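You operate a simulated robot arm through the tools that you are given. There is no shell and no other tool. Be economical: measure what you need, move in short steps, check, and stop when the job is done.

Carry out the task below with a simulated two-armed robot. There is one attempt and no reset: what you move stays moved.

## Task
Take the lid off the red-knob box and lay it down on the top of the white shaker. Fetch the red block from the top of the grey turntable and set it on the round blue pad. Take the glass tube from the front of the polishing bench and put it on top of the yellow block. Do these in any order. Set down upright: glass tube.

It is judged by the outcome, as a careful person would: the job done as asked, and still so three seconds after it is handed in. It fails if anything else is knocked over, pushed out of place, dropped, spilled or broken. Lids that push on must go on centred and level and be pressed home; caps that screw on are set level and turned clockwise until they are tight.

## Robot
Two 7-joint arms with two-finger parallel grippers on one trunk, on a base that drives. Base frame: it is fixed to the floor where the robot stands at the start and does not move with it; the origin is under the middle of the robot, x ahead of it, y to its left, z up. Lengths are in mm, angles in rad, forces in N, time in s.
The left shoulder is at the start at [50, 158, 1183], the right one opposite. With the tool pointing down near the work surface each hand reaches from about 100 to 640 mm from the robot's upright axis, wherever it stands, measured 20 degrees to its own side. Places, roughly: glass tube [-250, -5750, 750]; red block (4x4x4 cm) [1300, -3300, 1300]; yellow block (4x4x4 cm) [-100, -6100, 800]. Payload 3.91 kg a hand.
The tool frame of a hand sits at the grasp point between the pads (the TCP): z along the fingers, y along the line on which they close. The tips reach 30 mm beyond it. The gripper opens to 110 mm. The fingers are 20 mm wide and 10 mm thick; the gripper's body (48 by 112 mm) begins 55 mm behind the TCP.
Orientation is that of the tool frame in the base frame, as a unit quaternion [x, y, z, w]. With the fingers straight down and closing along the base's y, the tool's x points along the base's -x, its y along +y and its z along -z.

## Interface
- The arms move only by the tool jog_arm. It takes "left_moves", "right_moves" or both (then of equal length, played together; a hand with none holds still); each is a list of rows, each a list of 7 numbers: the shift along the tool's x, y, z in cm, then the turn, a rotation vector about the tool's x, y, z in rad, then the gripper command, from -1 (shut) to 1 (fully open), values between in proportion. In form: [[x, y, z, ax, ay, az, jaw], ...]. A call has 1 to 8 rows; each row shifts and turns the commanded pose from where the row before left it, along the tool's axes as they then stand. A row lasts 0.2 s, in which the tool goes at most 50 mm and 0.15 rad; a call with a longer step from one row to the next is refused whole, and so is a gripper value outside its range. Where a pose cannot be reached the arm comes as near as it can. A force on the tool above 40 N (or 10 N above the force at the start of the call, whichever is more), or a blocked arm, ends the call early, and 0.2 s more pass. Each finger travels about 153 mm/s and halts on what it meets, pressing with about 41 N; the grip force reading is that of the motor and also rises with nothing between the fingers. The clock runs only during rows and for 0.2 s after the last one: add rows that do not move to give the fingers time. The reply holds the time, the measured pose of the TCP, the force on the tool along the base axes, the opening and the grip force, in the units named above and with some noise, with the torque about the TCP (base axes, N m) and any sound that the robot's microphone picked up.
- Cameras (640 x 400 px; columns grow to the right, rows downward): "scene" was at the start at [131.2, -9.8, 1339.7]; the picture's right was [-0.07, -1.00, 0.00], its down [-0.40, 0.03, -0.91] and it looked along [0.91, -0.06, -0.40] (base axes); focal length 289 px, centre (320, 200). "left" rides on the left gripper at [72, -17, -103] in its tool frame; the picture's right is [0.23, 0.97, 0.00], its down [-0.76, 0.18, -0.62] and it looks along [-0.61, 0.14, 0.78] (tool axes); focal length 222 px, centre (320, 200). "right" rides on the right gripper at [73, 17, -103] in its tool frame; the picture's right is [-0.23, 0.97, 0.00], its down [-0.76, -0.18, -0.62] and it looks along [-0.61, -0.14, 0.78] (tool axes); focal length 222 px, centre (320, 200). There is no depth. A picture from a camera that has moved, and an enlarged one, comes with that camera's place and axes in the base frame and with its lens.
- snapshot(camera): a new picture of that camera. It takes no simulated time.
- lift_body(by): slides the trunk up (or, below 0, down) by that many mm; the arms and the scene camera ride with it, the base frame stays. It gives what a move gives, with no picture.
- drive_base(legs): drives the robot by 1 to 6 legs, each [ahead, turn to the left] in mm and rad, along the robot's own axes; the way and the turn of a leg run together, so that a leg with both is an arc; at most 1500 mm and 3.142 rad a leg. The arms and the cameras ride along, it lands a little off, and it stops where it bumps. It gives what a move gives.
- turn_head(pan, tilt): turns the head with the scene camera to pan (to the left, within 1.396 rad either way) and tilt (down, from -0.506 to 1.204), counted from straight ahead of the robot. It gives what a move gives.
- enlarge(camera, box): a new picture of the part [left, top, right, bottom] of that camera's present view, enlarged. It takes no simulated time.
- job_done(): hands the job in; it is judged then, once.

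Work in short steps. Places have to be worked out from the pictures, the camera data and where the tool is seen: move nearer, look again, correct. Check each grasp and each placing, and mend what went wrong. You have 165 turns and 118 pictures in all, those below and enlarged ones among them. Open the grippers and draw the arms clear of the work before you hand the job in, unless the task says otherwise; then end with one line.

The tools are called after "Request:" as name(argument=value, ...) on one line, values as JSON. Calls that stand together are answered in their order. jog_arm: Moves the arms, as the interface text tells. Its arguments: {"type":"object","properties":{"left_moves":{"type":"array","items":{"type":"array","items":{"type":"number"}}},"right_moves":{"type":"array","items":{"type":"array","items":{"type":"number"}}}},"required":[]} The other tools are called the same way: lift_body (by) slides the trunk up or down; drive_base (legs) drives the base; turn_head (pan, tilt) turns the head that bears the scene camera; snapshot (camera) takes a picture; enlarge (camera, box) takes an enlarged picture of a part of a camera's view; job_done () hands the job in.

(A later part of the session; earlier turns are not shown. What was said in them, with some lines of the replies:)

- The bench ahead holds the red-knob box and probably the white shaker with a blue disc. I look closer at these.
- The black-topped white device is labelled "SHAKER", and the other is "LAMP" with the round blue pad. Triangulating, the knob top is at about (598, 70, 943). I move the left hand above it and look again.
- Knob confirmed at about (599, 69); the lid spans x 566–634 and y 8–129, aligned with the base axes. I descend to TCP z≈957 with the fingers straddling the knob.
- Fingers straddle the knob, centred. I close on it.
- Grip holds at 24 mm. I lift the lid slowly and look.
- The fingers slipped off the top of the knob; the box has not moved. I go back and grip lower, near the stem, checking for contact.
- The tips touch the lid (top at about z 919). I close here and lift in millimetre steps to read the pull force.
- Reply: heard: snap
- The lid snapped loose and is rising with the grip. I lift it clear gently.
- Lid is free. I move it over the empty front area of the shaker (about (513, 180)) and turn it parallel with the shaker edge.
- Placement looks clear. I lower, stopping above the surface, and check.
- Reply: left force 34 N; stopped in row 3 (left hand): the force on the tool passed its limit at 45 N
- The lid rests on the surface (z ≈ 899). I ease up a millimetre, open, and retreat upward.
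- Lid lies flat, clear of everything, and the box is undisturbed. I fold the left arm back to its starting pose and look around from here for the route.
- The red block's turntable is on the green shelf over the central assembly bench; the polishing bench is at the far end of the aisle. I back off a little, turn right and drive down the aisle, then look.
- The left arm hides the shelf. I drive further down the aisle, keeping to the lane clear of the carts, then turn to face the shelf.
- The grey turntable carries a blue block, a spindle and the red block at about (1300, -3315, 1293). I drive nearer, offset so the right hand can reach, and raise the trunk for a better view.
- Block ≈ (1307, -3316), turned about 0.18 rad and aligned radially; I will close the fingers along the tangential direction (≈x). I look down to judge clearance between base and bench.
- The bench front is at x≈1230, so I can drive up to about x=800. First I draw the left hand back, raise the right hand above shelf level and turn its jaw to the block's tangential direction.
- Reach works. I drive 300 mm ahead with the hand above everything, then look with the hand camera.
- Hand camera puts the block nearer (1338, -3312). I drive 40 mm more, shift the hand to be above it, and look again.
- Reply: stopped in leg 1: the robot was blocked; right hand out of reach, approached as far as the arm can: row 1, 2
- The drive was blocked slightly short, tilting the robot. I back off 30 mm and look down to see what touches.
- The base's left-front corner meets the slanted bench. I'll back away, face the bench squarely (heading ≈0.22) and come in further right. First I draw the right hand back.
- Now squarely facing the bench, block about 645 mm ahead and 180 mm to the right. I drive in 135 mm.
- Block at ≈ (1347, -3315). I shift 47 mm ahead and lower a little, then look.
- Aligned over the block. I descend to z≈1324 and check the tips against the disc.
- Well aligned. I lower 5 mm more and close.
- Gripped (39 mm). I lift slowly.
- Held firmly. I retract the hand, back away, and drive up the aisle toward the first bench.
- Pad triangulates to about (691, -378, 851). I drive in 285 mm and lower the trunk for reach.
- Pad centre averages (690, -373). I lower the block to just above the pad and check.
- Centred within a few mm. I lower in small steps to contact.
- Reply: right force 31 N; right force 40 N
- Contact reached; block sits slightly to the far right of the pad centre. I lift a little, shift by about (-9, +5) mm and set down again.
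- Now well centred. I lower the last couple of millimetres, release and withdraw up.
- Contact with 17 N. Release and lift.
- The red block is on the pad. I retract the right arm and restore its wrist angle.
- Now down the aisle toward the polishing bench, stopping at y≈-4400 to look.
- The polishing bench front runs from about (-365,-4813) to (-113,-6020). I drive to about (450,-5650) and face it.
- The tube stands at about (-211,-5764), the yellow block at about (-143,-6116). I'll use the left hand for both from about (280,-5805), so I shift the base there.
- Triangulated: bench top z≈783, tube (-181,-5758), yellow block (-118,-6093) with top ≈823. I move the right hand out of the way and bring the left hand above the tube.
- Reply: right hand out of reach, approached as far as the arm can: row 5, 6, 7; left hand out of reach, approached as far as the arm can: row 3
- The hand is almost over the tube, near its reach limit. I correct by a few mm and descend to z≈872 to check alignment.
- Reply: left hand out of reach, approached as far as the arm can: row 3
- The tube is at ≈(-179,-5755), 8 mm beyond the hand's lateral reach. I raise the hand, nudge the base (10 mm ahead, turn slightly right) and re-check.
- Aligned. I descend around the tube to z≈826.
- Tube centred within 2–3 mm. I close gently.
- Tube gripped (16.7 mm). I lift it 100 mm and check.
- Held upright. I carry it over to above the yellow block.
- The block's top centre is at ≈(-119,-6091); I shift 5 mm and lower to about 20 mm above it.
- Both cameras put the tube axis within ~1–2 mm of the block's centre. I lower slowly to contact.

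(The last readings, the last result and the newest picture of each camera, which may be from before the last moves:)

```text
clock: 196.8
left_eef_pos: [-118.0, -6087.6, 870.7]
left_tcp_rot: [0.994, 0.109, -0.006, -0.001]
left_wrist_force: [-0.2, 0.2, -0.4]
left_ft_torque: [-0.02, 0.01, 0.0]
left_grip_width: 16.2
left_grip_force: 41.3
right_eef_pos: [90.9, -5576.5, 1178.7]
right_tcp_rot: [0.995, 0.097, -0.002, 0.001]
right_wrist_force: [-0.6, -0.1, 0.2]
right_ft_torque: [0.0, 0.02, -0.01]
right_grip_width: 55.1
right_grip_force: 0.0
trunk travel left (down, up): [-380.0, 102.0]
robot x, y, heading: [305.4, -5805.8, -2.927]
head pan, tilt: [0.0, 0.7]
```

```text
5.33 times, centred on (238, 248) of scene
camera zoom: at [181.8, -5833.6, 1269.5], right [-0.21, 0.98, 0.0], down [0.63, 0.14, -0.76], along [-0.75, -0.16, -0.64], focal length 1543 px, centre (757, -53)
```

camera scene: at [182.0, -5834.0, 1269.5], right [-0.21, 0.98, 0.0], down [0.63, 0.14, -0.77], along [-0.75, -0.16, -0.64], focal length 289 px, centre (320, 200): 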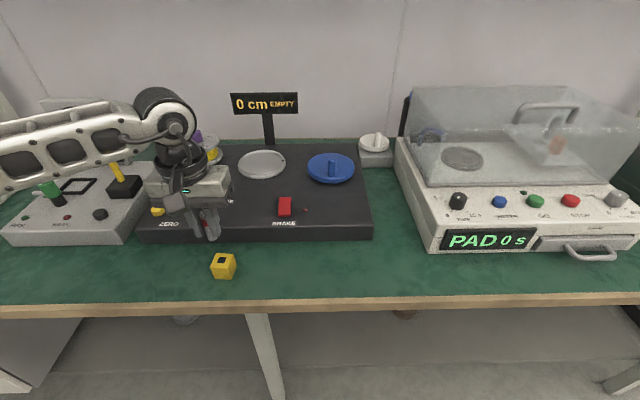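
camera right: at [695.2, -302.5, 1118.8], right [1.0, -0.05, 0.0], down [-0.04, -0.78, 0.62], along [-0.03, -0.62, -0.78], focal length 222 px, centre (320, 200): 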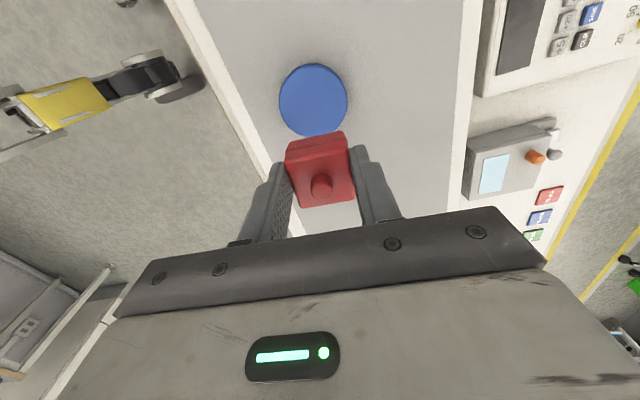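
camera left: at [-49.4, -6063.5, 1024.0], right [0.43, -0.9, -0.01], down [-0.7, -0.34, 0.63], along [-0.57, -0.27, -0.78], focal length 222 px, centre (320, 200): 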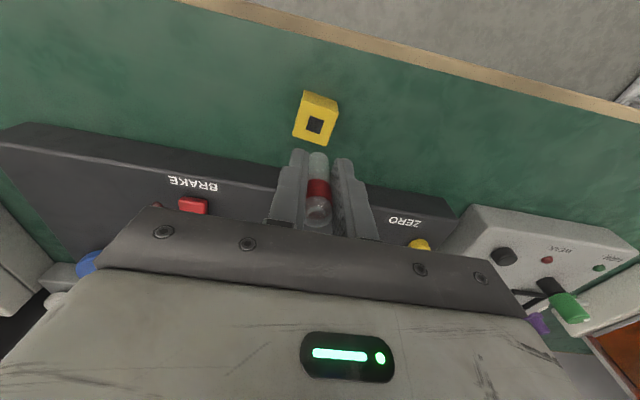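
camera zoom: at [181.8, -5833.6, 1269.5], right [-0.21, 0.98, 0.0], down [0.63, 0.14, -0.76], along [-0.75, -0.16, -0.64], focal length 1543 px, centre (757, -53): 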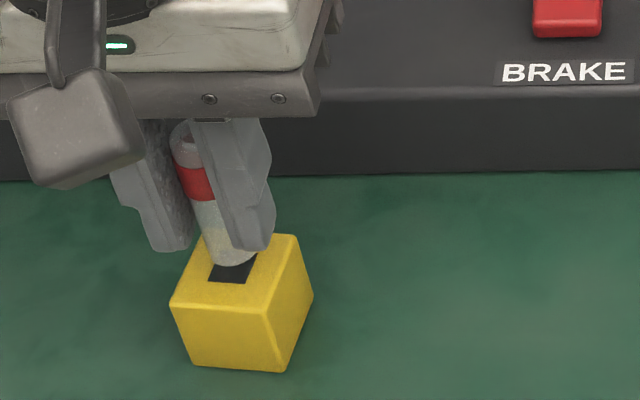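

Request:
jog_arm(left_moves=[[0, 0, 0.15, 0, 0, 0, -1], [0, 0, 0.15, 0, 0, 0, -1], [0, 0, 0, 0, 0, 0, -1]])

Request:
jog_arm(left_moves=[[0, 0, 0.15, 0, 0, 0, -1], [0, 0, 0.1, 0, 0, 0, -1], [0, 0, 0, 0, 0, 0, -1]])

Request:
enlarge(camera="scene", box=[190, 210, 286, 285])

```text
clock: 197.6
left_eef_pos: [-118.7, -6089.7, 867.1]
left_tcp_rot: [0.994, 0.11, -0.006, -0.001]
left_wrist_force: [0.0, 0.3, 0.5]
left_ft_torque: [-0.02, 0.01, 0.02]
left_grip_width: 16.5
left_grip_force: 40.9
right_eef_pos: [90.3, -5576.9, 1179.8]
right_tcp_rot: [0.995, 0.097, -0.002, 0.001]
right_wrist_force: [-0.4, -0.4, 0.1]
right_ft_torque: [0.01, 0.01, 0.0]
right_grip_width: 55.1
right_grip_force: 0.0
trunk travel left (down, up): [-380.0, 102.0]
robot x, y, heading: [302.7, -5802.0, -2.93]
head pan, tilt: [0.0, 0.7]
```

```text
clock: 198.4
left_eef_pos: [-119.0, -6088.2, 863.0]
left_tcp_rot: [0.994, 0.11, -0.005, -0.002]
left_wrist_force: [0.3, 0.0, 0.4]
left_ft_torque: [-0.04, 0.0, 0.02]
left_grip_width: 16.5
left_grip_force: 40.9
right_eef_pos: [89.8, -5576.3, 1180.3]
right_tcp_rot: [0.995, 0.096, -0.001, 0.001]
right_wrist_force: [-0.2, -0.2, 0.0]
right_ft_torque: [0.01, -0.04, 0.0]
right_grip_width: 54.9
right_grip_force: 0.1
trunk travel left (down, up): [-380.0, 102.0]
robot x, y, heading: [309.4, -5805.8, -2.933]
head pan, tilt: [0.0, 0.7]
```

```text
5.33 times, centred on (238, 248) of scene
camera zoom: at [181.8, -5833.6, 1269.5], right [-0.21, 0.98, 0.0], down [0.63, 0.14, -0.76], along [-0.75, -0.16, -0.64], focal length 1543 px, centre (757, -53)
```

zoom: 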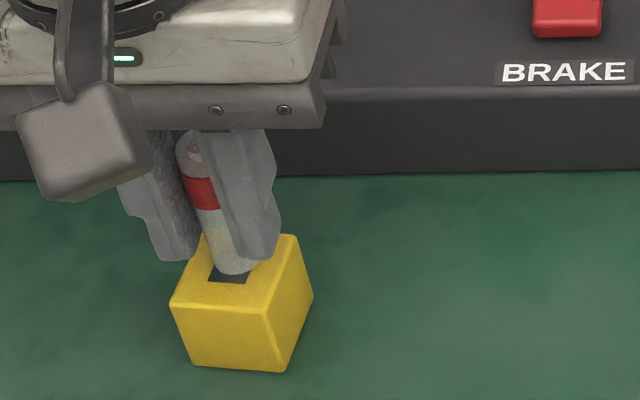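

Request:
jog_arm(left_moves=[[0, 0, 0.1, 0, 0, 0, -1], [0, 0, 0.1, 0, 0, 0, -1], [0, 0, 0, 0, 0, 0, -1]])

Request:
jog_arm(left_moves=[[0, 0, 0.1, 0, 0, 0, -1], [0, 0, 0.1, 0, 0, 0, -1], [0, 0, 0, 0, 0, 0, -1]])

```text
clock: 199.2
left_eef_pos: [-120.0, -6089.3, 864.1]
left_tcp_rot: [0.994, 0.11, -0.006, -0.002]
left_wrist_force: [0.4, 0.0, 2.6]
left_ft_torque: [-0.04, -0.04, 0.02]
left_grip_width: 16.5
left_grip_force: 41.3
right_eef_pos: [91.6, -5576.2, 1180.5]
right_tcp_rot: [0.995, 0.096, -0.002, 0.001]
right_wrist_force: [-0.4, -0.6, 0.1]
right_ft_torque: [-0.01, -0.02, 0.04]
right_grip_width: 54.9
right_grip_force: 0.1
trunk travel left (down, up): [-380.0, 102.0]
robot x, y, heading: [304.4, -5802.0, -2.938]
head pan, tilt: [0.0, 0.7]
```

```text
clock: 200.0
left_eef_pos: [-118.6, -6088.9, 862.2]
left_tcp_rot: [0.994, 0.109, -0.009, -0.002]
left_wrist_force: [0.2, 0.4, 14.5]
left_ft_torque: [-0.01, 0.11, 0.01]
left_grip_width: 16.5
left_grip_force: 40.8
right_eef_pos: [90.9, -5576.8, 1180.5]
right_tcp_rot: [0.995, 0.096, -0.004, 0.001]
right_wrist_force: [-1.0, 0.2, 0.2]
right_ft_torque: [-0.03, 0.02, -0.01]
right_grip_width: 54.7
right_grip_force: 0.0
trunk travel left (down, up): [-380.0, 102.0]
robot x, y, heading: [304.8, -5806.2, -2.929]
head pan, tilt: [0.0, 0.7]
```

Contact at 14.5 N. I ease off a millimetre and open slowly, staying still.

Request:
jog_arm(left_moves=[[0, 0, -0.1, 0, 0, 0, -1], [0, 0, 0, 0, 0, 0, -1], [0, 0, 0, 0, 0, 0, -0.67], [0, 0, 0, 0, 0, 0, -0.6], [0, 0, 0, 0, 0, 0, -0.5], [0, 0, 0, 0, 0, 0, -0.3], [0, 0, 0, 0, 0, 0, -0.1], [0, 0, 0, 0, 0, 0, 0]])

Request:
enlarge(camera="scene", box=[190, 210, 286, 285])

Request:
enlarge(camera="left", box=[240, 100, 400, 200])

```text
clock: 201.8
left_eef_pos: [-119.0, -6088.5, 860.9]
left_tcp_rot: [0.994, 0.111, -0.006, -0.001]
left_wrist_force: [-0.5, -0.2, 0.2]
left_ft_torque: [-0.01, 0.01, -0.05]
left_grip_width: 55.0
left_grip_force: 0.1
right_eef_pos: [91.1, -5575.9, 1180.0]
right_tcp_rot: [0.995, 0.097, -0.003, 0.001]
right_wrist_force: [0.0, 0.4, -0.3]
right_ft_torque: [0.0, 0.02, -0.01]
right_grip_width: 55.2
right_grip_force: 0.1
trunk travel left (down, up): [-380.0, 102.0]
robot x, y, heading: [305.8, -5802.8, -2.928]
head pan, tilt: [0.0, 0.7]
```

```text
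5.33 times, centred on (238, 248) of scene
camera zoom: at [181.8, -5833.6, 1269.5], right [-0.21, 0.98, 0.0], down [0.63, 0.14, -0.76], along [-0.75, -0.16, -0.64], focal length 1543 px, centre (757, -53)
```

zoom: 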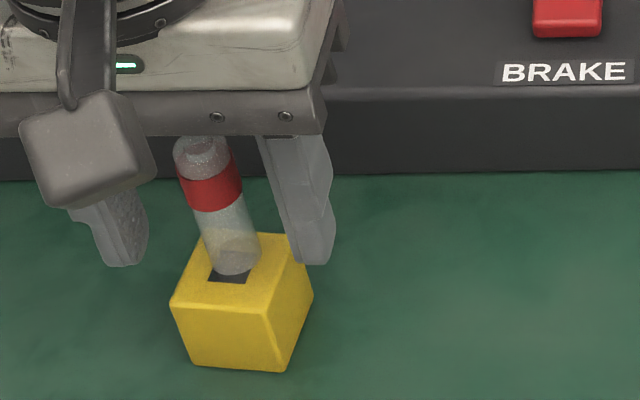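

```text
4.00 times, centred on (320, 150) of left
camera zoom: at [-50.1, -6057.5, 963.3], right [0.43, -0.9, -0.01], down [-0.7, -0.34, 0.63], along [-0.57, -0.27, -0.78], focal length 888 px, centre (320, 400)
```

zoom: 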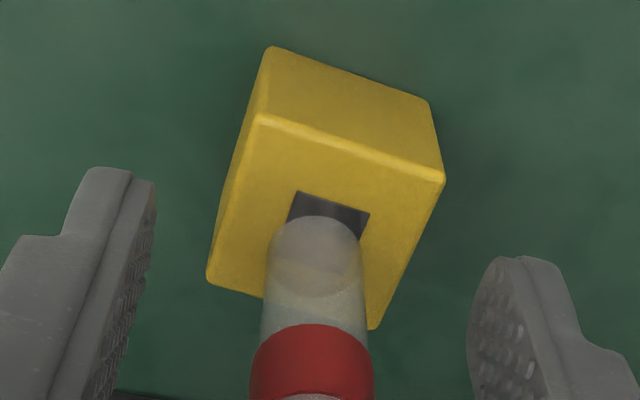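

The tube stands free and upright on the block. I withdraw straight up and verify.

Request:
jog_arm(left_moves=[[0, 0, -1, 0, 0, 0, 0], [0, 0, -2.5, 0, 0, 0, 0], [0, 0, -4, 0, 0, 0, 0], [0, 0, -4.5, 0, 0, 0, 0], [0, 0, -4.5, 0, 0, 0, 0], [0, 0, -4.5, 0, 0, 0, 0], [0, 0, -2, 0, 0, 0, 0]])

Request:
jog_arm(left_moves=[[4, 0, 0, 0, 0, 0, 0], [4.5, 0, 0, 0, 0, 0, 0], [4.5, 0, 0, 0, 0, 0, 0], [4.5, 0, 0, 0, 0, 0, 0], [4.5, 0, 0, 0, 0, 0, 0], [2, 0, 0, 0, 0, 0, 0]])

Request:
snapshot(camera="scene")

Request:
enlarge(camera="scene", box=[190, 210, 286, 285])

```text
clock: 203.4
left_eef_pos: [-115.5, -6089.5, 1091.5]
left_tcp_rot: [0.994, 0.109, -0.005, -0.001]
left_wrist_force: [0.4, 0.1, -0.4]
left_ft_torque: [-0.03, 0.02, 0.01]
left_grip_width: 55.0
left_grip_force: 0.2
right_eef_pos: [89.4, -5577.3, 1179.9]
right_tcp_rot: [0.995, 0.096, -0.003, 0.001]
right_wrist_force: [0.1, -0.4, -1.2]
right_ft_torque: [0.02, 0.03, 0.01]
right_grip_width: 54.9
right_grip_force: 0.0
trunk travel left (down, up): [-380.0, 102.0]
robot x, y, heading: [298.3, -5807.1, -2.927]
head pan, tilt: [0.0, 0.7]
```

```text
clock: 204.8
left_eef_pos: [118.7, -6037.4, 1087.9]
left_tcp_rot: [0.994, 0.11, -0.005, -0.001]
left_wrist_force: [-0.7, -0.7, 0.4]
left_ft_torque: [0.01, -0.01, 0.0]
left_grip_width: 55.2
left_grip_force: 0.0
right_eef_pos: [89.5, -5578.1, 1180.5]
right_tcp_rot: [0.995, 0.097, -0.003, 0.002]
right_wrist_force: [0.2, 0.8, -0.3]
right_ft_torque: [-0.01, 0.01, 0.01]
right_grip_width: 55.0
right_grip_force: 0.1
trunk travel left (down, up): [-380.0, 102.0]
robot x, y, heading: [304.0, -5804.8, -2.924]
head pan, tilt: [0.0, 0.7]
```

```text
35 pictures are left
camera scene: at [181.9, -5833.6, 1269.5], right [-0.21, 0.98, 0.0], down [0.63, 0.14, -0.77], along [-0.75, -0.16, -0.64], focal length 289 px, centre (320, 200)
```

scene: 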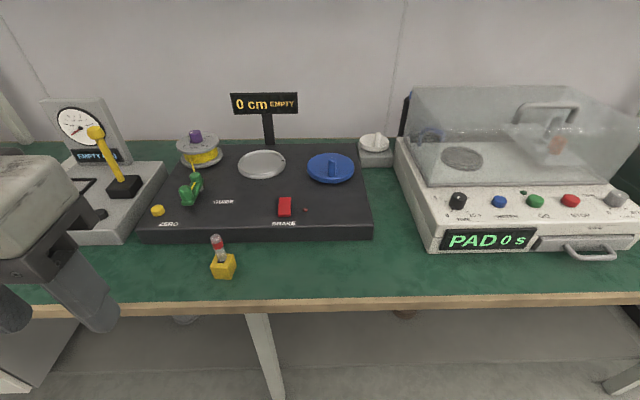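

```text
5.33 times, centred on (238, 248) of scene
camera zoom: at [181.9, -5833.6, 1269.5], right [-0.21, 0.98, 0.0], down [0.63, 0.14, -0.77], along [-0.75, -0.16, -0.64], focal length 1543 px, centre (757, -53)
```

zoom: 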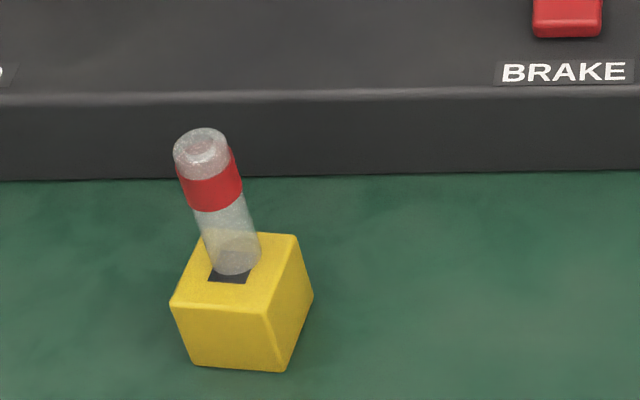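

All three items are in place, the tube upright and centred on the block, and both arms are clear with open grippers. I hand in.

Request:
job_done()

```text
The job is handed in.
```

The job is handed in: the lid lies flat on the white shaker, the red block sits on the round blue pad, and the glass tube stands upright on the yellow block. While I was positioning for the red block, the base once bumped the central bench and stopped. I saw nothing moved by it.
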